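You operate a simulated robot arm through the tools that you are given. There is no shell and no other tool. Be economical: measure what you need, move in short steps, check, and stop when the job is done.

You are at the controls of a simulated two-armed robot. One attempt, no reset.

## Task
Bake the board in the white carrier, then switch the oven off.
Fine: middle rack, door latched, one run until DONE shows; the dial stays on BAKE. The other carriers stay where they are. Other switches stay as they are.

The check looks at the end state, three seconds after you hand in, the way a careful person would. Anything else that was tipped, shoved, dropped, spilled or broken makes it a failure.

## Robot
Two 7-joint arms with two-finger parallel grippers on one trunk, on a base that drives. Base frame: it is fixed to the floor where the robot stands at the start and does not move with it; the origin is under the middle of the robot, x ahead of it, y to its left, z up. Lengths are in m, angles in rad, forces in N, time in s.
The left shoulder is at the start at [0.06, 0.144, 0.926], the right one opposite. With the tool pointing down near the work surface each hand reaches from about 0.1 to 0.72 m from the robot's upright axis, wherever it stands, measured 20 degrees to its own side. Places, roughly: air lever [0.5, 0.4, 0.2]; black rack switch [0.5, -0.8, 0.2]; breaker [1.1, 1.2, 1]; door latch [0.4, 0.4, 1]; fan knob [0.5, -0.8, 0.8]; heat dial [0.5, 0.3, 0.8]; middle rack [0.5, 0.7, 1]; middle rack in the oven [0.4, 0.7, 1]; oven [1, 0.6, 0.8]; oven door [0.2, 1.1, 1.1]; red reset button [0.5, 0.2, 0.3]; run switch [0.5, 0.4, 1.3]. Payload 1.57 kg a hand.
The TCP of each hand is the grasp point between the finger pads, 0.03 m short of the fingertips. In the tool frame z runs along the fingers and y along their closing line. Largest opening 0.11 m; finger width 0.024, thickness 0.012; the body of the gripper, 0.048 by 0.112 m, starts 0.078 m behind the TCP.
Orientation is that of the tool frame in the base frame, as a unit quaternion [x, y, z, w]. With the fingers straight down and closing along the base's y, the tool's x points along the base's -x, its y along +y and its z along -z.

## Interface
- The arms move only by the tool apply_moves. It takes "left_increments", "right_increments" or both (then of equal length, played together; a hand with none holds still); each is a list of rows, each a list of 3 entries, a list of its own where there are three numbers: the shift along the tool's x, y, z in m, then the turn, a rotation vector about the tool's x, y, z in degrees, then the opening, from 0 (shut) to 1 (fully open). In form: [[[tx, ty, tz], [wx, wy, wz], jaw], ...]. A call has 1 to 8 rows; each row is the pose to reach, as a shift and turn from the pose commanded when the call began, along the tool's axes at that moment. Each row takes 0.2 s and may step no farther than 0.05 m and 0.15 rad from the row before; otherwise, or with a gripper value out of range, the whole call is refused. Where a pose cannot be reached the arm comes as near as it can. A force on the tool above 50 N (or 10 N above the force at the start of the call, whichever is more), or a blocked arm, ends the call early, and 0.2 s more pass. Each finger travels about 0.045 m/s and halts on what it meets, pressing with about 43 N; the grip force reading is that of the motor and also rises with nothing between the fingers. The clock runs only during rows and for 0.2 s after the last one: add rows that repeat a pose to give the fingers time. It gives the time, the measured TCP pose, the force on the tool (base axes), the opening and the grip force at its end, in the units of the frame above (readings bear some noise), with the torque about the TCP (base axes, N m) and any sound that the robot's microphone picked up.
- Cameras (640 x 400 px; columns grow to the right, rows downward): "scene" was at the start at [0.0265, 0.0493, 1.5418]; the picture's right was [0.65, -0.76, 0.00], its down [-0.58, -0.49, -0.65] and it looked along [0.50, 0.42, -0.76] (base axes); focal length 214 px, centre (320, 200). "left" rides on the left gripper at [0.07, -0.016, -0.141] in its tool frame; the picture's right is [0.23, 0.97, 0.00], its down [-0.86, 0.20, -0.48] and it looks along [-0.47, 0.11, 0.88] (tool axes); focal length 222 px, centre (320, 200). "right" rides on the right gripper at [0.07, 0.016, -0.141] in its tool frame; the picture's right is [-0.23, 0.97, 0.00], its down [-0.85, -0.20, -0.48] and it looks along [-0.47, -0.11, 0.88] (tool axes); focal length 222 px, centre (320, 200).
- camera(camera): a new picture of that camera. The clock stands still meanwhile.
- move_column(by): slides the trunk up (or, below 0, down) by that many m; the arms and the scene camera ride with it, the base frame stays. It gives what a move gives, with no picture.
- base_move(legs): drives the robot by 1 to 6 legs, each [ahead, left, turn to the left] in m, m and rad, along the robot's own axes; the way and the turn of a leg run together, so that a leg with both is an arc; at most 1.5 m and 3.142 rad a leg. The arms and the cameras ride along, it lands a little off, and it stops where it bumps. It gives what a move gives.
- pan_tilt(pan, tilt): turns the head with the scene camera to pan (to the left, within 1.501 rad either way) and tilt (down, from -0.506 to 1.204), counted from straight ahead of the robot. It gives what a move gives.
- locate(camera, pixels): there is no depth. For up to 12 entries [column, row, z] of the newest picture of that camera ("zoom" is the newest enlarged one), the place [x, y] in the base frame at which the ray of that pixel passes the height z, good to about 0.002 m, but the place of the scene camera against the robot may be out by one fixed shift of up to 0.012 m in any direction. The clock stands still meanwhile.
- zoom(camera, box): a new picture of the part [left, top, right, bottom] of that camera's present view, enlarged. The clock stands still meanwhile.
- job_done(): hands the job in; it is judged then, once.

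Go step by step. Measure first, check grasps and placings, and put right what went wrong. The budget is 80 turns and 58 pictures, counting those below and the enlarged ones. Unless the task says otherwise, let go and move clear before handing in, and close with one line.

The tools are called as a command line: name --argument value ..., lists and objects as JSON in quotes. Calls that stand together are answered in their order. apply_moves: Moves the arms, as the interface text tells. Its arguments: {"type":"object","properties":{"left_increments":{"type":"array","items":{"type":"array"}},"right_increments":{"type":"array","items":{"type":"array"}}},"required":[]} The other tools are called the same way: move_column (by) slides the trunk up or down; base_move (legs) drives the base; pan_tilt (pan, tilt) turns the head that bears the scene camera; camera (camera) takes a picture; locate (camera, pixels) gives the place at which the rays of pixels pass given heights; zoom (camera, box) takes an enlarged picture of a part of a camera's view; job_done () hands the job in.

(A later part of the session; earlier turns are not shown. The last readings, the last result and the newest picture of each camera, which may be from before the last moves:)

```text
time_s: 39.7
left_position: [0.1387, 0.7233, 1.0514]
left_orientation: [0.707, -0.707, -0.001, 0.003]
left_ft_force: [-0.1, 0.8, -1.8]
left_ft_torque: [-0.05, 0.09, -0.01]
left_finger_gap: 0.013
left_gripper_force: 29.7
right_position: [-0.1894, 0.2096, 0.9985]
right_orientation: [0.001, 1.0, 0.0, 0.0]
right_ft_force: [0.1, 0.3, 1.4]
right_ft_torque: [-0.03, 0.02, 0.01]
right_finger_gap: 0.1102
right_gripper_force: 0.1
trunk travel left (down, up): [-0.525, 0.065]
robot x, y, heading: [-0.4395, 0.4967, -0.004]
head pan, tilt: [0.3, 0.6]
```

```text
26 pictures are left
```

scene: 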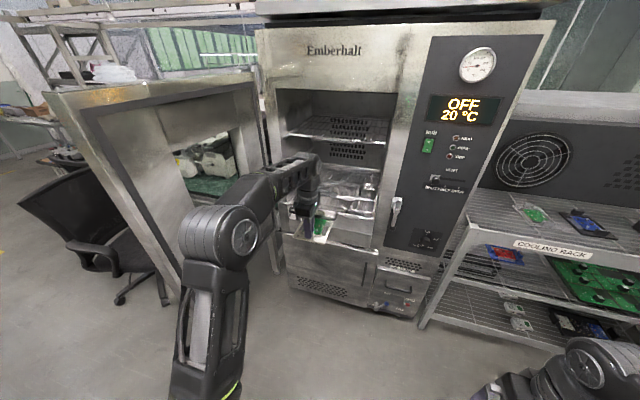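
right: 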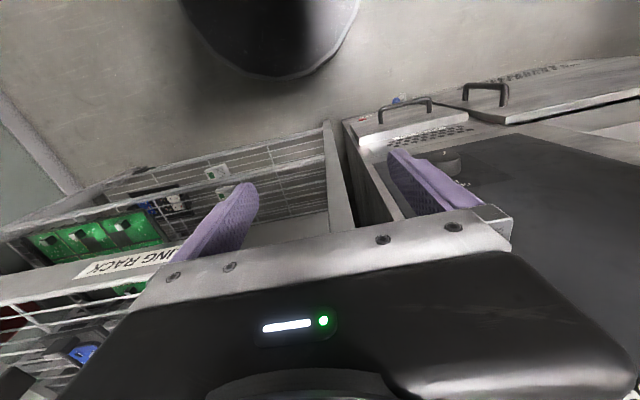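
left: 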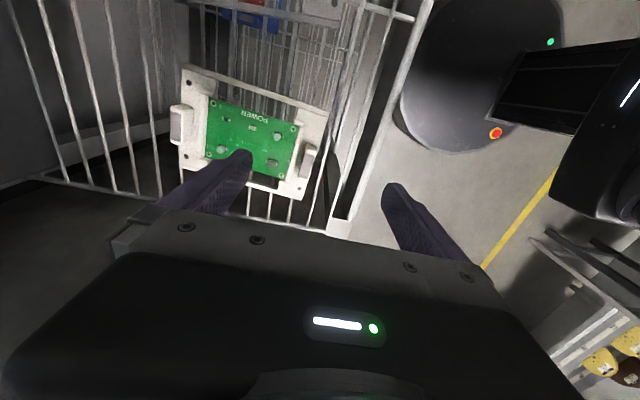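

The carrier is held in front of the rack. Zooming in to see rack height relative to the carrier.

zoom --camera "scene" --box '[250, 90, 420, 260]'

zoom --camera "left" --box '[0, 0, 640, 400]'

```text
2.35 times, centred on (335, 175) of scene
```

zoom: 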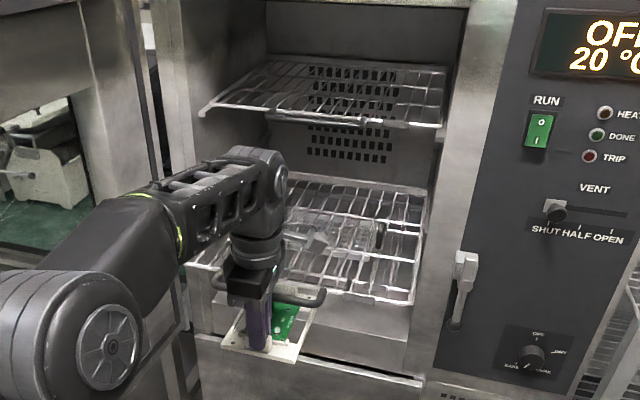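

```text
1.00 times, centred on (320, 200) of left (not enlarged: the box is as wide or as high as the picture)
```

zoom: 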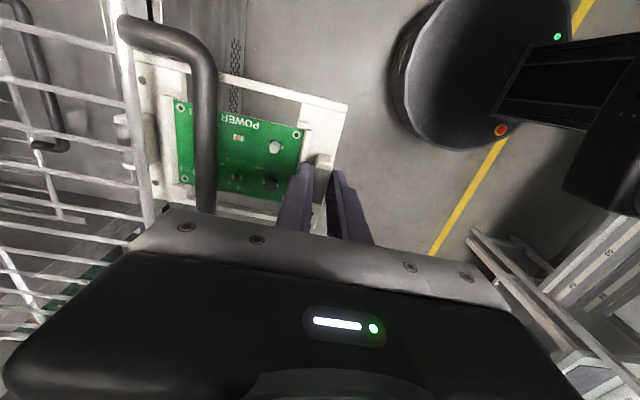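

The carrier is below the rack's level with the rack handle above it, not touching. I'll triangulate the rack corner: left (120,20) vs scene (374,219).

locate --camera "left" --pixels '[[122, 20, 1.0], [122, 20, 1.04], [122, 20, 1.08], [122, 25, 1.1], [205, 180, 1.04], [205, 180, 1.08], [148, 205, 1.04], [148, 205, 1.08]]'

locate --camera "scene" --pixels '[[374, 219, 1.0], [374, 219, 1.04], [374, 219, 1.08], [338, 214, 1.04], [338, 214, 1.08], [378, 180, 1.04], [378, 180, 1.08], [337, 217, 1.04]]'

base_move --legs '[[-0.17, 0, 0]]'

```text
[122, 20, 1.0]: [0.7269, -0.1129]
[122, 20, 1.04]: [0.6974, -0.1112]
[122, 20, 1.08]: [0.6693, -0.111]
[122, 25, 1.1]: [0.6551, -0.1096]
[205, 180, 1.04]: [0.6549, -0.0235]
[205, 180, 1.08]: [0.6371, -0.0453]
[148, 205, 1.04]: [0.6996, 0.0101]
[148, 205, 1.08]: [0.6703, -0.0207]
```

```text
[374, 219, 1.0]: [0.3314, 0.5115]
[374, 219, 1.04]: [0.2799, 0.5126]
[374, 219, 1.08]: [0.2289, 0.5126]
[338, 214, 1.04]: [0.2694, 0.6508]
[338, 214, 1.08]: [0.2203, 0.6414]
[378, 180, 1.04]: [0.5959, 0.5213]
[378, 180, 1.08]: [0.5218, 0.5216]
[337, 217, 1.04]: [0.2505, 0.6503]
```

```text
time_s: 41.2
left_position: [-0.0298, 0.7234, 1.0521]
left_orientation: [0.708, -0.706, -0.001, 0.003]
left_ft_force: [0.1, 0.5, -0.8]
left_ft_torque: [0.04, 0.02, -0.01]
left_finger_gap: 0.0132
left_gripper_force: 29.8
right_position: [-0.357, 0.2107, 0.9978]
right_orientation: [0.002, 1.0, 0.001, 0.001]
right_ft_force: [0.0, -0.1, 0.4]
right_ft_torque: [0.0, -0.04, -0.03]
right_finger_gap: 0.11
right_gripper_force: 0.1
trunk travel left (down, up): [-0.525, 0.065]
robot x, y, heading: [-0.6062, 0.4985, -0.005]
head pan, tilt: [0.3, 0.6]
```

Rack: front bar ≈x 0.275, z ≈1.04, right side y ≈0.51; handle y 0.65→~0.81, protruding to x≈0.225. Raising the trunk and the hand to carry the carrier over it.

move_column --by 0.065

apply_moves --left_increments '[[[0, 0, -0.015], [0, 0, 0], 0], [[0, 0, -0.03], [0, 0, 0], 0], [[0, 0, -0.03], [0, 0, 0], 0]]'

camera --camera "scene"

```text
time_s: 42.2
left_position: [-0.0287, 0.7241, 1.1158]
left_orientation: [0.707, -0.707, -0.001, 0.003]
left_ft_force: [-1.2, -0.4, -0.8]
left_ft_torque: [-0.02, 0.08, -0.03]
left_finger_gap: 0.0132
left_gripper_force: 30.0
right_position: [-0.3558, 0.212, 1.0629]
right_orientation: [0.001, 1.0, 0.001, 0.0]
right_ft_force: [-0.1, -0.5, -0.1]
right_ft_torque: [0.0, 0.0, -0.01]
right_finger_gap: 0.1102
right_gripper_force: 0.1
trunk travel left (down, up): [-0.59, 0.0]
robot x, y, heading: [-0.611, 0.499, -0.008]
head pan, tilt: [0.3, 0.6]
```

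```text
time_s: 43.0
left_position: [-0.0268, 0.7251, 1.1242]
left_orientation: [0.708, -0.707, -0.001, 0.004]
left_ft_force: [0.1, -0.2, -1.5]
left_ft_torque: [0.03, 0.09, 0.0]
left_finger_gap: 0.0136
left_gripper_force: 29.7
left hand out of reach, approached as far as the arm can: row 1, 2, 3
right_position: [-0.3556, 0.2102, 1.0637]
right_orientation: [0.002, 1.0, 0.0, 0.0]
right_ft_force: [0.0, 0.1, 0.0]
right_ft_torque: [0.0, 0.04, -0.01]
right_finger_gap: 0.1103
right_gripper_force: 0.0
trunk travel left (down, up): [-0.59, 0.0]
robot x, y, heading: [-0.6082, 0.4968, -0.001]
head pan, tilt: [0.3, 0.6]
```

```text
23 pictures are left
```

scene: 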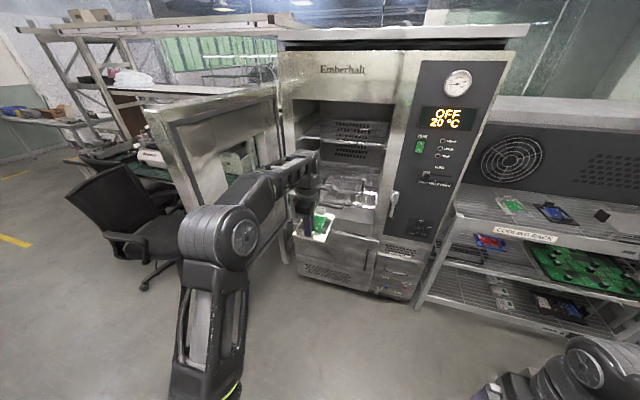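

The arm was stretched; I'll draw the hand back 0.12 m and up to z≈1.14, keeping the carrier level.

apply_moves --left_increments '[[[0, 0.03, 0.01], [0, 0, 0], 0], [[0, 0.06, 0.005], [0, 0, 0], 0], [[0, 0.09, -0.01], [0, 0, 0], 0], [[0, 0.12, -0.02], [0, 0, 0], 0], [[0, 0.14, -0.03], [0, 0, 0], 0], [[0, 0.14, -0.03], [0, 0, 0], 0]]'

camera --camera "scene"

```text
time_s: 44.4
left_position: [-0.1655, 0.7227, 1.1548]
left_orientation: [0.708, -0.706, -0.001, 0.003]
left_ft_force: [-0.2, -1.2, -1.0]
left_ft_torque: [0.03, 0.1, 0.0]
left_finger_gap: 0.0131
left_gripper_force: 30.3
right_position: [-0.3551, 0.2111, 1.063]
right_orientation: [0.001, 1.0, 0.0, 0.0]
right_ft_force: [1.0, -0.1, -0.7]
right_ft_torque: [0.0, -0.01, 0.01]
right_finger_gap: 0.11
right_gripper_force: 0.0
trunk travel left (down, up): [-0.59, 0.0]
robot x, y, heading: [-0.6087, 0.4966, -0.0]
head pan, tilt: [0.3, 0.6]
```

```text
22 pictures are left
```

scene: 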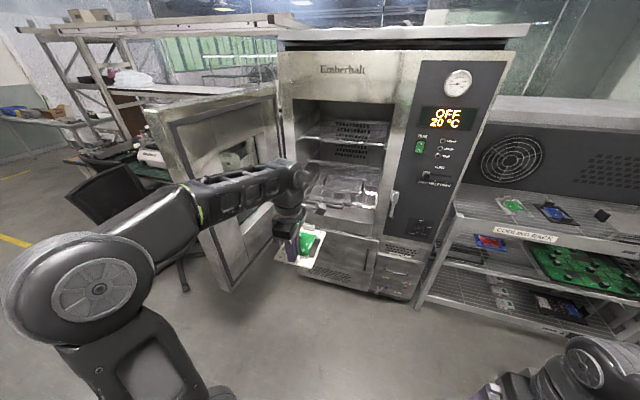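

I need to know where the door's free edge is versus the elbow. Locating its corners at plausible heights.

locate --camera "scene" --pixels '[[225, 290, 0.7], [225, 290, 0.8], [225, 290, 0.9], [145, 112, 1.45], [145, 112, 1.4], [278, 240, 0.8], [278, 240, 0.9], [295, 180, 1.04], [378, 212, 1.04], [310, 190, 1.04], [300, 225, 1.1]]'

zoom --camera "scene" --box '[140, 70, 400, 300]'

```text
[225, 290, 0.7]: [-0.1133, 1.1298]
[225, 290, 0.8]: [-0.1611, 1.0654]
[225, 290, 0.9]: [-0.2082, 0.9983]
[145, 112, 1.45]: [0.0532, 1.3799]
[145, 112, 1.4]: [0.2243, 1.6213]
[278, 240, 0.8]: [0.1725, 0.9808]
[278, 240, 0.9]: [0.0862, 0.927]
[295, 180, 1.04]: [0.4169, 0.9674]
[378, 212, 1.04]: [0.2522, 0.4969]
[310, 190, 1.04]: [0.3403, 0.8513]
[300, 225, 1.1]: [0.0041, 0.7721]
```

```text
1.74 times, centred on (270, 185) of scene
```

zoom: 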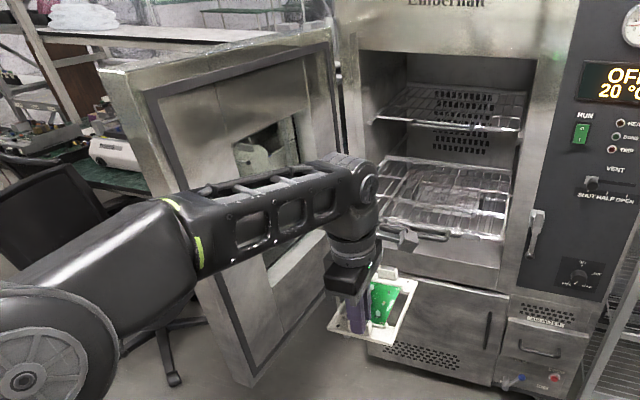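

The door's free edge is near (−0.15, 1.08), and the left elbow at y≈1.1 would hit it if I drove straight in. So I'll approach from the right with the robot turned ~0.6 rad left: first extend and counter-turn the left hand and tuck the right hand back.

apply_moves --left_increments '[[[0, -0.01, 0.002], [0, 0, 5], 0], [[0, -0.02, 0.004], [0, 0, 10], 0], [[0, -0.03, 0.006], [0, 0, 15], 0], [[0, -0.04, 0.008], [0, 0, 20], 0], [[0, -0.05, 0.01], [0, 0, 25], 0], [[0, -0.06, 0.01], [0, 0, 30], 0], [[0, -0.07, 0.01], [0, 0, 34.4], 0], [[0, -0.075, 0.01], [0, 0, 34.4], 0]]' --right_increments '[[[0.02, 0, 0], [0, 0, 0], 1], [[0.04, 0, 0], [0, 0, 0], 1], [[0.06, 0, 0], [0, 0, 0], 1], [[0.08, 0, 0], [0, 0, 0], 1], [[0.1, 0, 0], [0, 0, 0], 1], [[0.11, 0, 0], [0, 0, 0], 1], [[0.12, 0, 0], [0, 0, 0], 1], [[0.12, 0, 0], [0, 0, 0], 1]]'

base_move --legs '[[0, -0.25, 0], [0, 0, 0.6], [0.35, -0.24, 0]]'

pan_tilt --pan 0.2 --tilt 0.6

camera --camera "scene"

```text
time_s: 46.2
left_position: [-0.0926, 0.7214, 1.1454]
left_orientation: [-0.466, 0.885, 0.001, -0.003]
left_ft_force: [0.2, -0.2, -1.5]
left_ft_torque: [0.06, 0.07, -0.02]
left_finger_gap: 0.0132
left_gripper_force: 30.0
right_position: [-0.4526, 0.1824, 1.1048]
right_orientation: [0.001, 1.0, 0.001, 0.001]
right_ft_force: [0.1, 0.9, -0.3]
right_ft_torque: [0.01, -0.03, -0.05]
right_finger_gap: 0.11
right_gripper_force: 0.1
right hand out of reach, approached as far as the arm can: row 2, 3, 4, 5, 6, 7, 8
trunk travel left (down, up): [-0.59, 0.0]
robot x, y, heading: [-0.61, 0.4956, -0.002]
head pan, tilt: [0.3, 0.6]
```

```text
time_s: 51.8
left_position: [0.116, 0.7151, 1.1443]
left_orientation: [-0.704, 0.711, -0.001, -0.004]
left_ft_force: [0.9, -0.1, -1.6]
left_ft_torque: [-0.01, 0.11, -0.01]
left_finger_gap: 0.013
left_gripper_force: 30.2
right_position: [0.1178, 0.067, 1.1046]
right_orientation: [-0.289, 0.957, 0.001, -0.001]
right_ft_force: [-0.3, -0.1, -0.1]
right_ft_torque: [-0.01, 0.03, 0.0]
right_finger_gap: 0.1097
right_gripper_force: 0.0
trunk travel left (down, up): [-0.59, 0.0]
robot x, y, heading: [-0.1866, 0.244, 0.583]
head pan, tilt: [0.3, 0.6]
```

```text
time_s: 52.5
left_position: [0.1163, 0.7145, 1.1443]
left_orientation: [-0.704, 0.71, -0.001, -0.004]
left_ft_force: [0.5, -0.1, -1.0]
left_ft_torque: [-0.01, 0.05, 0.02]
left_finger_gap: 0.0133
left_gripper_force: 30.0
right_position: [0.1164, 0.0666, 1.1046]
right_orientation: [-0.289, 0.957, 0.001, -0.001]
right_ft_force: [0.1, -0.2, 0.4]
right_ft_torque: [-0.01, 0.03, -0.01]
right_finger_gap: 0.1102
right_gripper_force: 0.0
trunk travel left (down, up): [-0.59, 0.0]
robot x, y, heading: [-0.1868, 0.2434, 0.587]
head pan, tilt: [0.201, 0.6]
```

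```text
20 pictures are left
```

scene: 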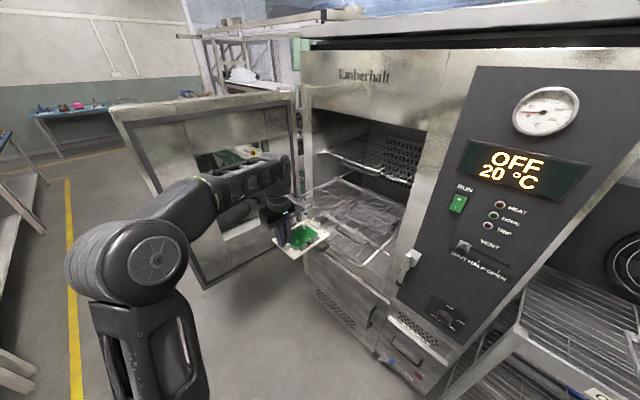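

The approach is clear: the carrier (300,235) is lined up with the rack, elbow away from the door. Driving 0.2 m more in +x.

base_move --legs '[[0.166, -0.111, 0]]'

camera --camera "left"

camera --camera "scene"

```text
time_s: 54.1
left_position: [0.317, 0.7156, 1.1434]
left_orientation: [-0.705, 0.709, -0.001, -0.004]
left_ft_force: [0.3, 0.1, -1.0]
left_ft_torque: [0.03, 0.08, 0.0]
left_finger_gap: 0.0133
left_gripper_force: 29.9
right_position: [0.3174, 0.0668, 1.1046]
right_orientation: [-0.29, 0.957, 0.001, 0.0]
right_ft_force: [0.2, 0.0, 1.0]
right_ft_torque: [-0.01, 0.02, 0.03]
right_finger_gap: 0.11
right_gripper_force: 0.1
trunk travel left (down, up): [-0.59, 0.0]
robot x, y, heading: [0.0137, 0.2403, 0.59]
head pan, tilt: [0.201, 0.6]
```

```text
19 pictures are left
```

left: 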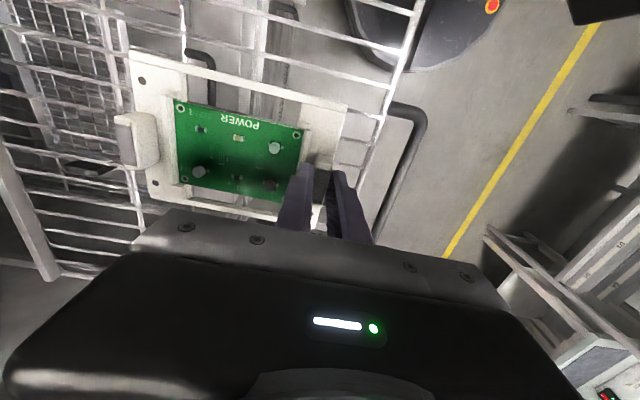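

```text
18 pictures are left
```

scene: 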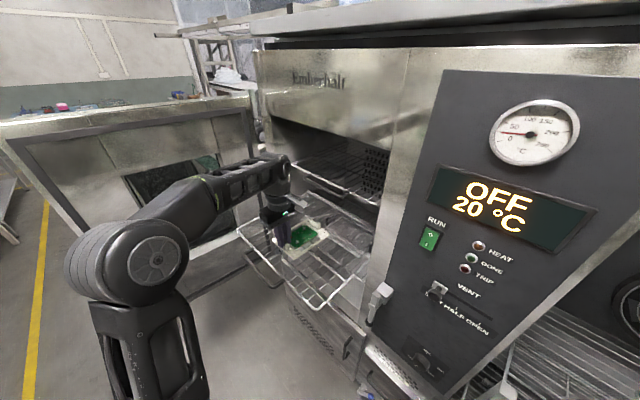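

The carrier is over the rack with the front bar (385,110) and handle outside it. Lowering 0.035 first.

apply_moves --left_increments '[[[0, -0.01, 0.01], [0, 0, 0], 0], [[0, -0.015, 0.02], [0, 0, 0], 0], [[0, -0.015, 0.03], [0, 0, 0], 0], [[0, -0.015, 0.035], [0, 0, 0], 0], [[0, -0.015, 0.04], [0, 0, 0], 0]]'

zoom --camera "scene" --box '[230, 140, 400, 310]'

```text
time_s: 55.3
left_position: [0.33, 0.7165, 1.1047]
left_orientation: [-0.705, 0.71, -0.001, -0.004]
left_ft_force: [0.7, -0.3, -1.6]
left_ft_torque: [-0.04, 0.08, -0.01]
left_finger_gap: 0.0132
left_gripper_force: 29.7
right_position: [0.3167, 0.0681, 1.104]
right_orientation: [-0.29, 0.957, 0.001, 0.0]
right_ft_force: [0.2, 0.7, 0.0]
right_ft_torque: [0.0, -0.03, 0.04]
right_finger_gap: 0.1098
right_gripper_force: 0.0
trunk travel left (down, up): [-0.59, 0.0]
robot x, y, heading: [0.0147, 0.2438, 0.584]
head pan, tilt: [0.201, 0.6]
```

```text
2.35 times, centred on (315, 225) of scene
```

zoom: 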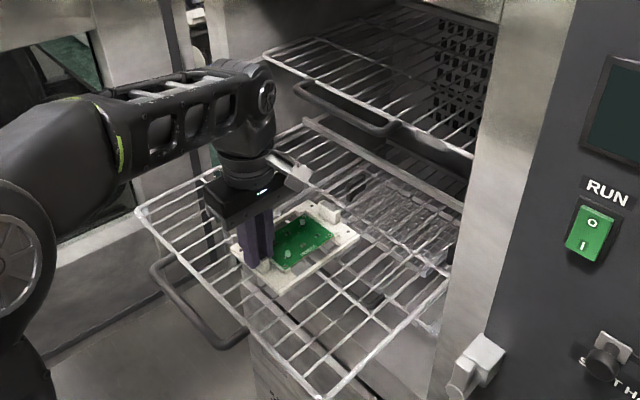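

Still free (−1.6 N). Lowering in small steps until the weight comes off.

apply_moves --left_increments '[[[0, 0, 0.004], [0, 0, 0], 0], [[0, 0, 0.007], [0, 0, 0], 0]]'

```text
time_s: 55.9
left_position: [0.3289, 0.7147, 1.101]
left_orientation: [-0.705, 0.709, -0.001, 0.0]
left_ft_force: [-0.4, 3.3, 21.5]
left_ft_torque: [0.11, 0.03, -0.01]
left_finger_gap: 0.0136
left_gripper_force: 30.2
right_position: [0.3161, 0.0675, 1.106]
right_orientation: [-0.289, 0.957, 0.001, 0.001]
right_ft_force: [-0.7, 0.0, 0.0]
right_ft_torque: [-0.01, -0.02, -0.05]
right_finger_gap: 0.1102
right_gripper_force: 0.1
trunk travel left (down, up): [-0.59, 0.0]
robot x, y, heading: [0.016, 0.2442, 0.589]
head pan, tilt: [0.201, 0.6]
```

It has landed (21 N up at z 1.101). Easing up 3 mm, opening slightly, then rising.

apply_moves --left_increments '[[[0, 0, -0.003], [0, 0, 0], 0.13], [[0, 0, -0.003], [0, 0, 0], 0.2], [[0, 0, -0.003], [0, 0, 0], 0.26], [[0, 0, -0.003], [0, 0, 0], 0.26], [[0, 0, -0.02], [0, 0, 0], 0.26], [[0, 0, -0.04], [0, 0, 0], 0.26], [[0, 0, -0.05], [0, 0, 0], 0.26]]'

zoom --camera "scene" --box '[230, 140, 400, 310]'

```text
time_s: 57.5
left_position: [0.3299, 0.7152, 1.1471]
left_orientation: [-0.705, 0.709, -0.001, -0.004]
left_ft_force: [0.7, 0.4, 0.4]
left_ft_torque: [-0.01, 0.02, 0.01]
left_finger_gap: 0.0286
left_gripper_force: 0.0
right_position: [0.3163, 0.0671, 1.1046]
right_orientation: [-0.29, 0.957, 0.001, 0.0]
right_ft_force: [0.6, -0.7, 0.1]
right_ft_torque: [0.0, 0.02, -0.01]
right_finger_gap: 0.11
right_gripper_force: 0.1
trunk travel left (down, up): [-0.59, 0.0]
robot x, y, heading: [0.0108, 0.2461, 0.588]
head pan, tilt: [0.201, 0.6]
```

```text
2.35 times, centred on (315, 225) of scene
```

zoom: 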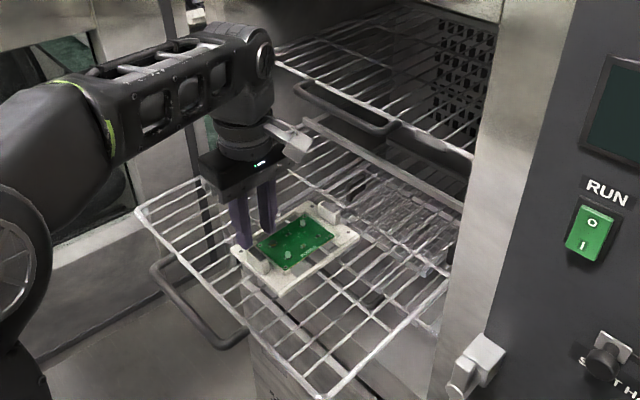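

The carrier rests on the middle rack, freed. Now I back the base away along −x and pitch the hand 90° so the fingers point forward with a vertical closing line, to take the rack handle.

base_move --legs '[[-0.291, 0.194, 0]]'

apply_moves --left_increments '[[[0, 0, 0], [8.4, 0, 0], 0.5], [[0, 0, 0], [16.8, 0, 0], 0.5], [[0, 0, 0], [25, 0, 0], 0.5], [[0, 0, 0], [33.4, 0, 0], 0.5], [[0, 0, 0], [41.8, 0, 0], 0.5], [[0, 0, 0], [50, 0, 0], 0.5], [[0, 0, 0], [58, 0, 0], 0.5], [[0, 0, 0], [66, 0, 0], 0.5]]'

apply_moves --left_increments '[[[0, 0, 0], [8, 0, 0], 0.5], [[0, 0, 0], [16, 0, 0], 0.5], [[0, 0, 0], [24, 0, 0], 0.5]]'

camera --camera "scene"

```text
time_s: 59.8
left_position: [-0.0174, 0.717, 1.1478]
left_orientation: [-0.702, 0.712, -0.002, -0.003]
left_ft_force: [-1.0, -0.1, -0.1]
left_ft_torque: [-0.01, -0.04, -0.02]
left_finger_gap: 0.0286
left_gripper_force: 0.0
right_position: [-0.0348, 0.0686, 1.1042]
right_orientation: [-0.288, 0.958, 0.001, 0.0]
right_ft_force: [-0.3, 0.3, 0.1]
right_ft_torque: [0.03, -0.03, 0.01]
right_finger_gap: 0.1099
right_gripper_force: 0.2
trunk travel left (down, up): [-0.59, 0.0]
robot x, y, heading: [-0.3354, 0.2466, 0.585]
head pan, tilt: [0.201, 0.6]
```

```text
time_s: 61.5
left_position: [-0.0156, 0.7164, 1.1481]
left_orientation: [-0.591, 0.596, -0.389, 0.38]
left_ft_force: [-0.4, 0.4, 0.4]
left_ft_torque: [0.0, 0.02, -0.01]
left_finger_gap: 0.0551
left_gripper_force: 0.1
right_position: [-0.0335, 0.0702, 1.1048]
right_orientation: [-0.287, 0.958, 0.0, -0.001]
right_ft_force: [0.0, 0.3, 0.0]
right_ft_torque: [0.01, 0.0, -0.01]
right_finger_gap: 0.1102
right_gripper_force: 0.1
trunk travel left (down, up): [-0.59, 0.0]
robot x, y, heading: [-0.3334, 0.2423, 0.583]
head pan, tilt: [0.201, 0.6]
```

```text
time_s: 62.4
left_position: [-0.0167, 0.7187, 1.1472]
left_orientation: [0.499, -0.503, 0.503, -0.494]
left_ft_force: [-0.6, 0.5, 0.7]
left_ft_torque: [-0.01, 0.0, -0.02]
left_finger_gap: 0.0549
left_gripper_force: 0.1
right_position: [-0.0327, 0.0696, 1.1054]
right_orientation: [-0.288, 0.958, 0.001, 0.0]
right_ft_force: [0.3, 0.0, 0.9]
right_ft_torque: [0.01, 0.0, 0.04]
right_finger_gap: 0.11
right_gripper_force: 0.0
trunk travel left (down, up): [-0.59, 0.0]
robot x, y, heading: [-0.3325, 0.2438, 0.583]
head pan, tilt: [0.201, 0.6]
```

```text
15 pictures are left
```

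scene: 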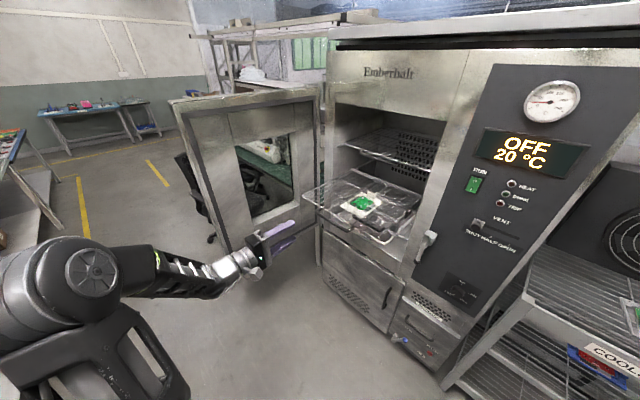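

Hand points forward at z 1.147. Lowering the trunk 0.107 to the handle's height, then driving +x 0.2 m to just short of the handle's full depth and checking.

move_column --by -0.107

base_move --legs '[[0.158, -0.104, 0]]'

zoom --camera "scene" --box '[200, 130, 440, 290]'

camera --camera "left"

```text
time_s: 63.7
left_position: [-0.0151, 0.7179, 1.0405]
left_orientation: [0.499, -0.503, 0.504, -0.494]
left_ft_force: [0.0, 0.5, 0.5]
left_ft_torque: [-0.03, 0.0, 0.03]
left_finger_gap: 0.0549
left_gripper_force: 0.1
right_position: [-0.0331, 0.0697, 0.9991]
right_orientation: [-0.287, 0.958, 0.001, 0.0]
right_ft_force: [-0.1, -0.5, 0.5]
right_ft_torque: [0.01, -0.03, -0.02]
right_finger_gap: 0.1099
right_gripper_force: 0.2
trunk travel left (down, up): [-0.483, 0.107]
robot x, y, heading: [-0.3332, 0.2486, 0.591]
head pan, tilt: [0.201, 0.6]
```

```text
time_s: 65.3
left_position: [0.1687, 0.7167, 1.0405]
left_orientation: [0.501, -0.502, 0.503, -0.494]
left_ft_force: [0.2, 0.7, -0.3]
left_ft_torque: [0.02, -0.02, -0.01]
left_finger_gap: 0.055
left_gripper_force: 0.1
right_position: [0.1546, 0.068, 0.9983]
right_orientation: [-0.289, 0.957, 0.0, -0.001]
right_ft_force: [0.1, -0.2, 0.9]
right_ft_torque: [-0.01, 0.01, -0.01]
right_finger_gap: 0.1099
right_gripper_force: 0.1
trunk travel left (down, up): [-0.483, 0.107]
robot x, y, heading: [-0.1492, 0.2455, 0.586]
head pan, tilt: [0.201, 0.6]
```

```text
2.50 times, centred on (320, 210) of scene
```

zoom: 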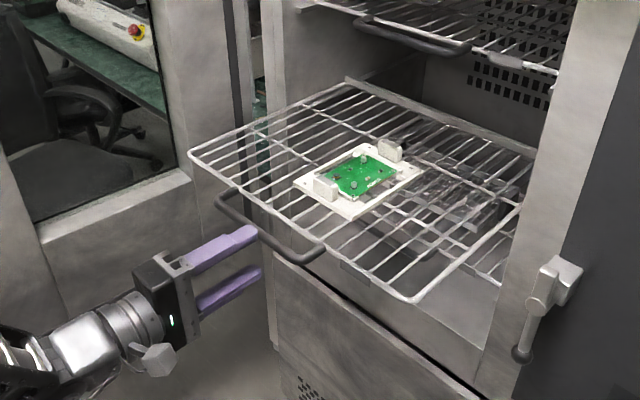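

```text
13 pictures are left
```

left: 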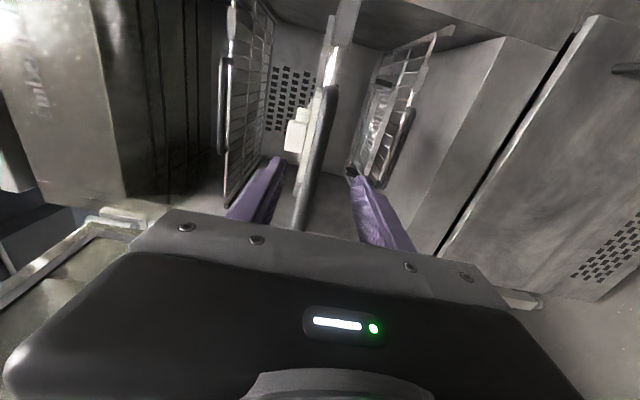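

The handle bar lies centrally between the fingers (315 vs 265/360 columns). Moving in 0.05 m and gripping.

base_move --legs '[[0.043, -0.028, 0]]'

apply_moves --left_increments '[[[0, 0, 0], [0, 0, 0], 0.0], [[0, 0, 0], [0, 0, 0], 0.0], [[0, 0, 0], [0, 0, 0], 0.0], [[0, 0, 0], [0, 0, 0], 0.0]]'

```text
time_s: 66.2
left_position: [0.2213, 0.7167, 1.041]
left_orientation: [0.501, -0.502, 0.503, -0.494]
left_ft_force: [-0.1, 1.2, -0.5]
left_ft_torque: [0.02, -0.02, 0.0]
left_finger_gap: 0.0549
left_gripper_force: 0.1
right_position: [0.2043, 0.0684, 0.9984]
right_orientation: [-0.289, 0.957, 0.001, 0.0]
right_ft_force: [0.5, 0.9, 0.0]
right_ft_torque: [0.0, 0.05, 0.02]
right_finger_gap: 0.1099
right_gripper_force: 0.0
trunk travel left (down, up): [-0.483, 0.107]
robot x, y, heading: [-0.0989, 0.2443, 0.583]
head pan, tilt: [0.201, 0.6]
```

```text
time_s: 67.2
left_position: [0.2179, 0.7177, 1.0449]
left_orientation: [0.496, -0.5, 0.505, -0.498]
left_ft_force: [1.3, 7.0, 31.3]
left_ft_torque: [0.13, 0.01, -0.76]
left_finger_gap: 0.0137
left_gripper_force: 28.1
right_position: [0.2029, 0.0682, 0.9993]
right_orientation: [-0.289, 0.957, 0.0, 0.001]
right_ft_force: [-0.2, 0.4, -0.5]
right_ft_torque: [0.0, -0.02, -0.01]
right_finger_gap: 0.11
right_gripper_force: 0.0
trunk travel left (down, up): [-0.483, 0.107]
robot x, y, heading: [-0.0992, 0.245, 0.584]
head pan, tilt: [0.201, 0.6]
```

Gripped (gap 0.0137); the bar sits ~6 mm higher than my command, giving 31 N. Relieving it by 6 mm upward, then starting to push with the arm.

apply_moves --left_increments '[[[0, -0.004, 0], [0, 0, 0], 0], [[0, -0.007, 0], [0, 0, 0], 0], [[0, -0.007, 0.02], [0, 0, 0], 0], [[0, -0.007, 0.04], [0, 0, 0], 0]]'

```text
time_s: 68.2
left_position: [0.258, 0.7166, 1.0454]
left_orientation: [-0.501, 0.503, -0.502, 0.494]
left_ft_force: [1.1, 4.1, 4.4]
left_ft_torque: [0.54, -0.04, 0.67]
left_finger_gap: 0.014
left_gripper_force: 30.0
right_position: [0.2045, 0.069, 0.9981]
right_orientation: [-0.288, 0.958, 0.001, 0.0]
right_ft_force: [-0.4, -0.2, 0.1]
right_ft_torque: [0.0, 0.01, -0.06]
right_finger_gap: 0.1102
right_gripper_force: 0.0
trunk travel left (down, up): [-0.483, 0.107]
robot x, y, heading: [-0.095, 0.2459, 0.587]
head pan, tilt: [0.201, 0.6]
```

The rack slides freely. Pushing on by the arm.

apply_moves --left_increments '[[[0, 0, 0.025], [0, 0, 0], 0], [[0, 0, 0.05], [0, 0, 0], 0], [[0, 0, 0.075], [0, 0, 0], 0], [[0, 0, 0.1], [0, 0, 0], 0], [[0, 0, 0.125], [0, 0, 0], 0], [[0, 0, 0.15], [0, 0, 0], 0], [[0, 0, 0.17], [0, 0, 0], 0], [[0, 0, 0.19], [0, 0, 0], 0]]'

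zoom --camera "scene" --box '[200, 130, 440, 290]'

```text
time_s: 70.0
left_position: [0.4492, 0.7166, 1.0456]
left_orientation: [0.502, -0.501, 0.503, -0.494]
left_ft_force: [1.3, 12.4, -4.9]
left_ft_torque: [0.73, -0.01, 0.51]
left_finger_gap: 0.0139
left_gripper_force: 30.4
right_position: [0.2043, 0.0702, 0.9982]
right_orientation: [-0.289, 0.957, 0.0, -0.001]
right_ft_force: [-1.0, 0.7, 0.5]
right_ft_torque: [0.0, 0.0, 0.01]
right_finger_gap: 0.11
right_gripper_force: 0.0
trunk travel left (down, up): [-0.483, 0.107]
robot x, y, heading: [-0.1024, 0.2426, 0.587]
head pan, tilt: [0.201, 0.6]
```

```text
2.50 times, centred on (320, 210) of scene
```

zoom: 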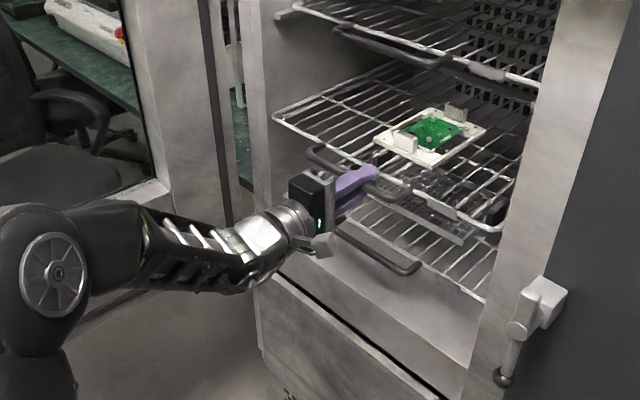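

Going on until it meets its stop; the middle rack is still a little farther out than the others.

apply_moves --left_increments '[[[0, 0, 0.02], [0, 0, 0], 0], [[0, 0, 0.04], [0, 0, 0], 0], [[0, 0, 0.055], [0, 0, 0], 0]]'

```text
time_s: 70.8
left_position: [0.5037, 0.7166, 1.0459]
left_orientation: [0.501, -0.501, 0.503, -0.496]
left_ft_force: [1.6, 15.8, -0.2]
left_ft_torque: [0.63, 0.01, -0.45]
left_finger_gap: 0.0136
left_gripper_force: 30.3
right_position: [0.205, 0.0696, 0.9977]
right_orientation: [-0.289, 0.957, 0.0, 0.0]
right_ft_force: [1.1, 0.2, 0.0]
right_ft_torque: [0.02, -0.01, -0.02]
right_finger_gap: 0.11
right_gripper_force: 0.0
trunk travel left (down, up): [-0.483, 0.107]
robot x, y, heading: [-0.0977, 0.2459, 0.582]
head pan, tilt: [0.201, 0.6]
```

No stop yet; a sideways 16 N is building, which I'll relieve with 4 mm to +y while pushing on.

apply_moves --left_increments '[[[-0.004, 0, 0.01], [0, 0, 0], 0], [[-0.004, 0, 0.02], [0, 0, 0], 0], [[-0.004, 0, 0.03], [0, 0, 0], 0]]'

zoom --camera "scene" --box '[200, 130, 440, 290]'

```text
time_s: 71.6
left_position: [0.5323, 0.7169, 1.0458]
left_orientation: [0.499, -0.503, 0.504, -0.494]
left_ft_force: [-20.5, 0.1, -9.5]
left_ft_torque: [0.74, -0.23, -0.04]
left_finger_gap: 0.0142
left_gripper_force: 31.2
right_position: [0.2036, 0.0694, 0.9981]
right_orientation: [-0.288, 0.958, 0.0, 0.001]
right_ft_force: [0.0, -0.1, 0.2]
right_ft_torque: [-0.01, -0.03, 0.03]
right_finger_gap: 0.11
right_gripper_force: 0.1
trunk travel left (down, up): [-0.483, 0.107]
robot x, y, heading: [-0.0983, 0.2411, 0.582]
head pan, tilt: [0.201, 0.6]
```

```text
2.50 times, centred on (320, 210) of scene
```

zoom: 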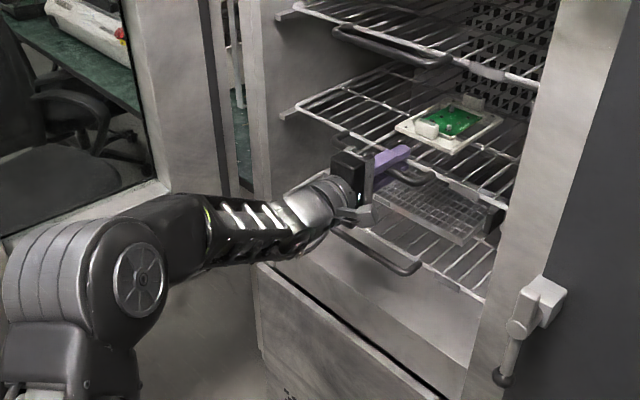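

The rack has met its stop (−20 N) and lines up with the other racks. Opening and withdrawing.

apply_moves --left_increments '[[[0, 0, -0.002], [0, 0, 0], 0.4], [[0, 0, -0.002], [0, 0, 0], 0.4], [[0, 0, -0.002], [0, 0, 0], 0.4], [[0, 0, -0.04], [0, 0, 0], 0.4], [[0, 0, -0.08], [0, 0, 0], 0.4], [[0, 0, -0.12], [0, 0, 0], 0.4], [[0, 0, -0.16], [0, 0, 0], 0.2], [[0, 0, -0.2], [0, 0, 0], 0.0]]'

base_move --legs '[[-0.291, 0.194, 0]]'

camera --camera "scene"

```text
time_s: 73.4
left_position: [0.336, 0.7204, 1.0496]
left_orientation: [0.5, -0.502, 0.504, -0.494]
left_ft_force: [-0.3, 0.7, 0.7]
left_ft_torque: [-0.01, -0.01, 0.01]
left_finger_gap: 0.0001
left_gripper_force: 3.3
right_position: [0.2026, 0.0676, 0.9982]
right_orientation: [-0.288, 0.958, 0.001, 0.0]
right_ft_force: [-0.5, -0.5, -0.2]
right_ft_torque: [-0.01, -0.02, -0.01]
right_finger_gap: 0.11
right_gripper_force: 0.1
trunk travel left (down, up): [-0.483, 0.107]
robot x, y, heading: [-0.1003, 0.2464, 0.585]
head pan, tilt: [0.201, 0.6]
```

```text
time_s: 75.7
left_position: [-0.0133, 0.7211, 1.049]
left_orientation: [0.498, -0.504, 0.506, -0.492]
left_ft_force: [0.5, 0.0, -0.3]
left_ft_torque: [0.02, -0.02, -0.01]
left_finger_gap: 0.0
left_gripper_force: 21.2
right_position: [-0.1493, 0.0709, 0.9983]
right_orientation: [-0.285, 0.959, 0.0, 0.0]
right_ft_force: [0.3, 0.1, 0.7]
right_ft_torque: [0.01, -0.05, 0.0]
right_finger_gap: 0.1102
right_gripper_force: 0.0
trunk travel left (down, up): [-0.483, 0.107]
robot x, y, heading: [-0.4497, 0.2498, 0.576]
head pan, tilt: [0.201, 0.6]
```

```text
10 pictures are left
```

scene: 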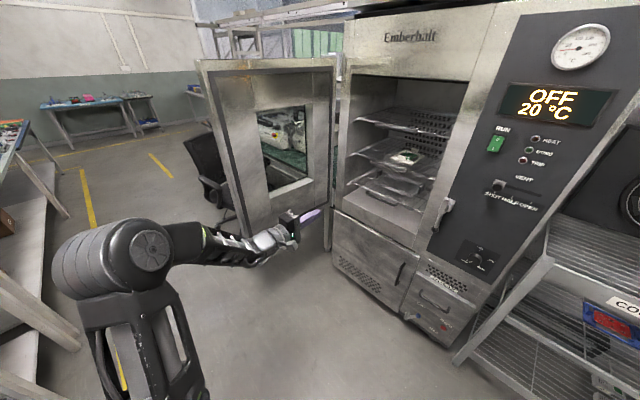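

The rack is fully in with the white carrier. Now the door: triangulating its free bottom corner, now at (250,255), top (200,62).

zoom --camera "scene" --box '[180, 40, 360, 270]'

locate --camera "scene" --pixels '[[248, 257, 0.7], [248, 257, 0.75], [248, 257, 0.8], [248, 257, 0.85], [330, 240, 0.7], [330, 240, 0.8], [200, 62, 1.45], [200, 62, 1.5], [335, 62, 1.45], [335, 62, 1.5], [497, 143, 1.28]]'

```text
1.74 times, centred on (270, 155) of scene
```

zoom: 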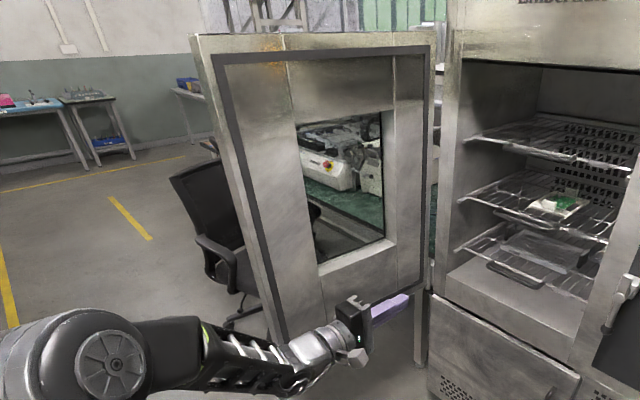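

```text
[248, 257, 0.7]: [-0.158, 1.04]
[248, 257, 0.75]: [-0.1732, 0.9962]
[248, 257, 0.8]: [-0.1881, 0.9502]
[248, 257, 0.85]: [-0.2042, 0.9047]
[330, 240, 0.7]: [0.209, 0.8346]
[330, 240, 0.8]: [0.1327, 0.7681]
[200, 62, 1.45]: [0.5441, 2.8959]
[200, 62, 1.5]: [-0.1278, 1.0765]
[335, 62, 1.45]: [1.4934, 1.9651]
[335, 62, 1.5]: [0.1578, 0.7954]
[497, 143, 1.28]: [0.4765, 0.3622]
```

Combining old and new views, the door's free edge is near (−0.10, 1.05…1.14) and a bench stands near (−0.85, 1.1). Plan: extend the hand, turn the robot left so the elbow stays in free space, then hook the edge from outside. First extend and turn.

apply_moves --left_increments '[[[0, 0, 0.03], [0, 0, 0], 0], [[0, 0, 0.06], [0, 0, 0], 0], [[0, 0, 0.09], [0, 0, 0], 0], [[0, 0, 0.12], [0, 0, 0], 0], [[0, 0, 0.15], [0, 0, 0], 0], [[0, 0, 0.16], [0, 0, 0], 0]]'

base_move --legs '[[-0.12, 0, 0], [0, 0, 0.7]]'

pan_tilt --pan 0.0 --tilt 0.55

camera --camera "scene"

```text
time_s: 77.1
left_position: [0.1491, 0.7184, 1.0497]
left_orientation: [0.498, -0.504, 0.506, -0.492]
left_ft_force: [0.1, 0.5, 0.5]
left_ft_torque: [0.0, 0.01, 0.01]
left_finger_gap: 0.0001
left_gripper_force: 21.4
right_position: [-0.15, 0.0701, 0.9972]
right_orientation: [-0.285, 0.959, 0.001, 0.0]
right_ft_force: [0.3, -0.3, 0.0]
right_ft_torque: [0.02, 0.01, -0.02]
right_finger_gap: 0.1098
right_gripper_force: 0.0
trunk travel left (down, up): [-0.483, 0.107]
robot x, y, heading: [-0.449, 0.2491, 0.577]
head pan, tilt: [0.201, 0.6]
```

```text
time_s: 80.2
left_position: [-0.3866, 0.9267, 1.05]
left_orientation: [0.639, -0.306, 0.31, -0.634]
left_ft_force: [0.5, 0.1, 0.2]
left_ft_torque: [0.01, -0.02, -0.01]
left_finger_gap: 0.0
left_gripper_force: 21.5
right_position: [-0.2056, 0.2355, 0.9988]
right_orientation: [-0.591, 0.807, 0.001, -0.001]
right_ft_force: [-0.3, -0.2, -0.2]
right_ft_torque: [-0.01, 0.0, -0.03]
right_finger_gap: 0.11
right_gripper_force: 0.1
trunk travel left (down, up): [-0.483, 0.107]
robot x, y, heading: [-0.5518, 0.1871, 1.263]
head pan, tilt: [0.201, 0.6]
```

```text
time_s: 80.9
left_position: [-0.3865, 0.9259, 1.0477]
left_orientation: [0.638, -0.307, 0.31, -0.635]
left_ft_force: [0.3, 0.7, -0.3]
left_ft_torque: [0.0, 0.01, 0.01]
left_finger_gap: 0.0
left_gripper_force: 20.9
right_position: [-0.205, 0.2383, 0.9977]
right_orientation: [-0.592, 0.806, 0.002, 0.0]
right_ft_force: [0.0, -0.2, 0.1]
right_ft_torque: [-0.03, -0.01, -0.02]
right_finger_gap: 0.11
right_gripper_force: 0.1
trunk travel left (down, up): [-0.483, 0.107]
robot x, y, heading: [-0.5533, 0.1824, 1.262]
head pan, tilt: [0.0, 0.55]
```

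```text
8 pictures are left
```

scene: 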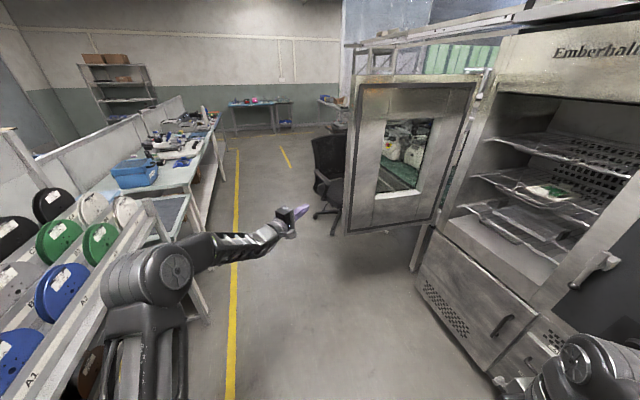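

The view shows the door's free edge clearly: bottom corner (345,235), side strip to (357,80). Locating it, with the hand as a reference.

locate --camera "scene" --pixels '[[345, 235, 0.75], [345, 235, 0.8], [345, 235, 0.85], [434, 218, 0.75], [434, 218, 0.8], [434, 218, 0.85], [310, 210, 1.05], [349, 180, 1.0], [374, 228, 0.8], [205, 315, 0.0], [200, 190, 0.8], [150, 275, 1.0]]'

zoom --camera "scene" --box '[260, 60, 500, 260]'

```text
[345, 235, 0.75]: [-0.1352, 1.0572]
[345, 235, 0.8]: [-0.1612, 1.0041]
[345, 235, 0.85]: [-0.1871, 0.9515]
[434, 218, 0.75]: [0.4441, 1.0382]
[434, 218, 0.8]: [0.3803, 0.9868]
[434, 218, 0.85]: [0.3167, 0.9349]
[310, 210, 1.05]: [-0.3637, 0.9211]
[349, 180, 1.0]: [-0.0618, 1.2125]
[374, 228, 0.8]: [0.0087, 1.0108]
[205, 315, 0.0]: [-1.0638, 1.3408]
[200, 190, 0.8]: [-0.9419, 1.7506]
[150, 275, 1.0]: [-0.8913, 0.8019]
```

```text
2.00 times, centred on (380, 160) of scene
```

zoom: 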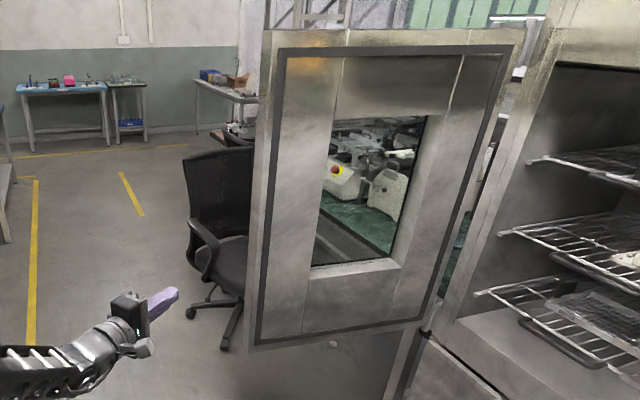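

Door bottom z≈0.75; free edge inner corner ≈(−0.14, 1.056), outer face y≈1.12; hinge near (0.45, 1.05). Driving the hand around the edge: +x 0.1, +y 0.295, +x 0.14.

base_move --legs '[[0.0304, -0.0953, 0], [0.281, 0.0897, 0], [0.0426, -0.1334, 0]]'

zoom --camera "scene" --box '[160, 60, 480, 260]'

```text
time_s: 84.6
left_position: [-0.1482, 1.2177, 1.0487]
left_orientation: [0.639, -0.307, 0.308, -0.634]
left_ft_force: [0.8, -0.3, 0.7]
left_ft_torque: [0.07, 0.0, 0.01]
left_finger_gap: 0.0
left_gripper_force: 21.3
right_position: [0.0343, 0.5268, 0.9977]
right_orientation: [-0.591, 0.806, 0.0, -0.001]
right_ft_force: [1.1, 0.1, -1.9]
right_ft_torque: [-0.03, 0.01, -0.01]
right_finger_gap: 0.11
right_gripper_force: 0.0
trunk travel left (down, up): [-0.483, 0.107]
robot x, y, heading: [-0.3109, 0.4731, 1.265]
head pan, tilt: [0.0, 0.55]
```

```text
2.00 times, centred on (320, 160) of scene
```

zoom: 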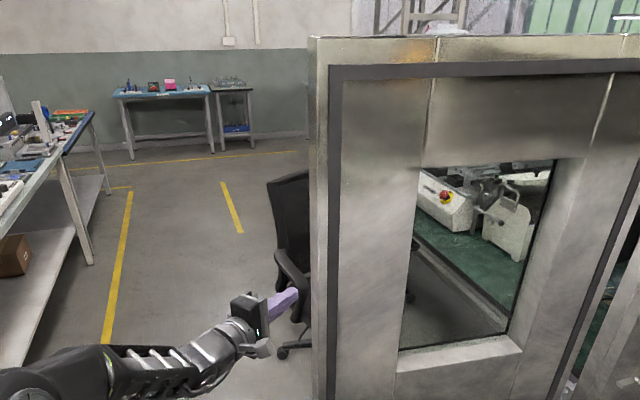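

The tip (297,292 in zoom) is just short of the edge (315). Going 0.04 m further out and 0.1 m deeper, then pulling −y by 0.2 m.

base_move --legs '[[0.038, 0.012, 0], [0.03, -0.095, 0]]'

base_move --legs '[[-0.19, -0.061, 0]]'

```text
time_s: 86.3
left_position: [-0.0706, 1.2662, 1.0482]
left_orientation: [0.643, -0.299, 0.299, -0.639]
left_ft_force: [-3.3, 1.2, 2.8]
left_ft_torque: [-0.32, 0.05, -0.62]
left_finger_gap: 0.0
left_gripper_force: 21.6
right_position: [0.1289, 0.5701, 0.997]
right_orientation: [-0.593, 0.805, 0.001, -0.001]
right_ft_force: [-0.1, -0.2, 0.7]
right_ft_torque: [-0.01, -0.01, 0.0]
right_finger_gap: 0.1099
right_gripper_force: 0.0
trunk travel left (down, up): [-0.483, 0.107]
robot x, y, heading: [-0.2202, 0.514, 1.272]
head pan, tilt: [0.0, 0.55]
stopped in leg 2: the force on the tool passed its limit at 55 N (the readings are from after the stop); the commanded pose is now the measured one
```

```text
time_s: 87.9
left_position: [-0.064, 1.065, 1.0506]
left_orientation: [0.643, -0.3, 0.3, -0.638]
left_ft_force: [0.1, -0.4, 0.8]
left_ft_torque: [0.01, -0.01, 0.01]
left_finger_gap: 0.0
left_gripper_force: 20.8
right_position: [0.1323, 0.3684, 0.9987]
right_orientation: [-0.592, 0.806, 0.001, 0.001]
right_ft_force: [0.4, 0.9, 0.6]
right_ft_torque: [0.03, -0.01, 0.02]
right_finger_gap: 0.11
right_gripper_force: 0.1
trunk travel left (down, up): [-0.483, 0.107]
robot x, y, heading: [-0.213, 0.3157, 1.266]
head pan, tilt: [0.0, 0.55]
```

The hand moved to y 1.065 where the door stood, so the door is swinging along. Pulling on (+0.06, −0.28), then a look.

base_move --legs '[[-0.249, -0.142, 0]]'

camera --camera "scene"

```text
time_s: 89.9
left_position: [-0.0049, 0.7829, 1.0488]
left_orientation: [0.643, -0.299, 0.3, -0.639]
left_ft_force: [-0.1, 0.1, 0.1]
left_ft_torque: [0.01, 0.02, 0.02]
left_finger_gap: 0.0001
left_gripper_force: 21.2
right_position: [0.1947, 0.0878, 0.9989]
right_orientation: [-0.594, 0.804, 0.001, 0.001]
right_ft_force: [0.6, 0.5, 0.5]
right_ft_torque: [0.06, 0.01, -0.01]
right_finger_gap: 0.11
right_gripper_force: 0.2
trunk travel left (down, up): [-0.483, 0.107]
robot x, y, heading: [-0.1531, 0.0333, 1.271]
head pan, tilt: [0.0, 0.55]
```

```text
5 pictures are left
```

scene: 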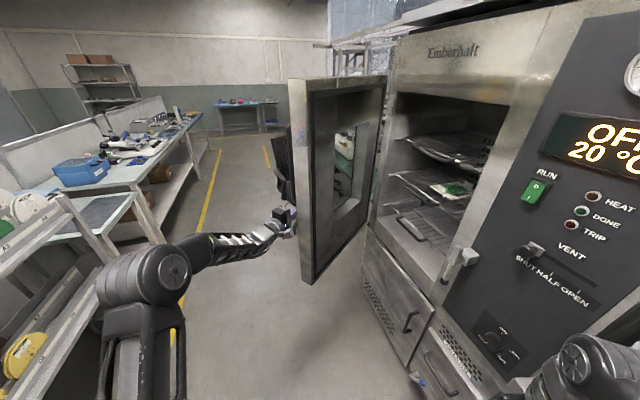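

The door has swung ~30° and the hand is behind its edge. Sweeping on by moving and turning the base right, so the fingertips press the door's outer face towards closed.

base_move --legs '[[-0.0376, -0.0444, -0.133], [-0.0314, -0.049, -0.133], [-0.0246, -0.0527, -0.133]]'

```text
time_s: 92.1
left_position: [0.3617, 0.5134, 1.0498]
left_orientation: [0.571, -0.42, 0.42, -0.567]
left_ft_force: [-0.5, 0.6, 1.3]
left_ft_torque: [0.0, 0.06, 0.03]
left_finger_gap: 0.0
left_gripper_force: 21.7
right_position: [0.2741, -0.2038, 0.9977]
right_orientation: [-0.422, 0.906, 0.001, 0.0]
right_ft_force: [-0.3, 0.2, -0.1]
right_ft_torque: [0.01, 0.01, 0.03]
right_finger_gap: 0.1102
right_gripper_force: 0.1
trunk travel left (down, up): [-0.483, 0.107]
robot x, y, heading: [-0.0712, -0.1165, 0.87]
head pan, tilt: [0.0, 0.55]
```

No resistance yet at (0.362, 0.513). Pushing along the fingers with the arm in small steps.

apply_moves --left_increments '[[[0, 0, 0.015], [0, 0, 0], 0], [[0, 0, 0.03], [0, 0, 0], 0], [[0, 0, 0.045], [0, 0, 0], 0]]'

```text
time_s: 92.9
left_position: [0.3932, 0.5305, 1.0485]
left_orientation: [0.571, -0.418, 0.419, -0.569]
left_ft_force: [-38.0, -13.2, -1.0]
left_ft_torque: [0.0, -0.02, -0.53]
left_finger_gap: 0.0
left_gripper_force: 21.1
right_position: [0.2691, -0.2039, 0.9986]
right_orientation: [-0.424, 0.906, 0.001, 0.001]
right_ft_force: [-0.2, -0.7, 0.2]
right_ft_torque: [-0.02, 0.01, 0.02]
right_finger_gap: 0.1098
right_gripper_force: 0.1
trunk travel left (down, up): [-0.483, 0.107]
robot x, y, heading: [-0.0707, -0.1218, 0.875]
head pan, tilt: [0.0, 0.55]
```

Resistance of 38 N with tips at x≈0.42: the door appears shut. Taking a picture to check door and latch.

camera --camera "scene"

```text
4 pictures are left
```

scene: 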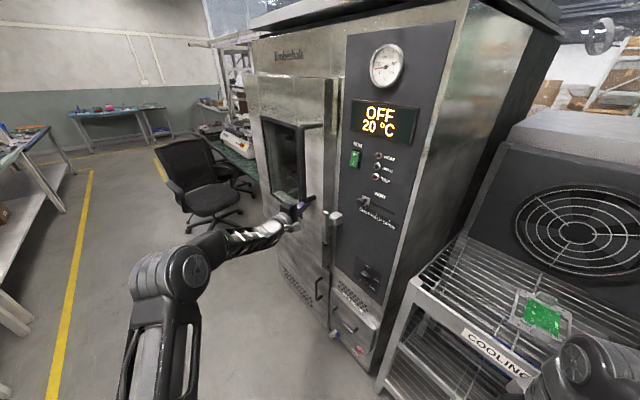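

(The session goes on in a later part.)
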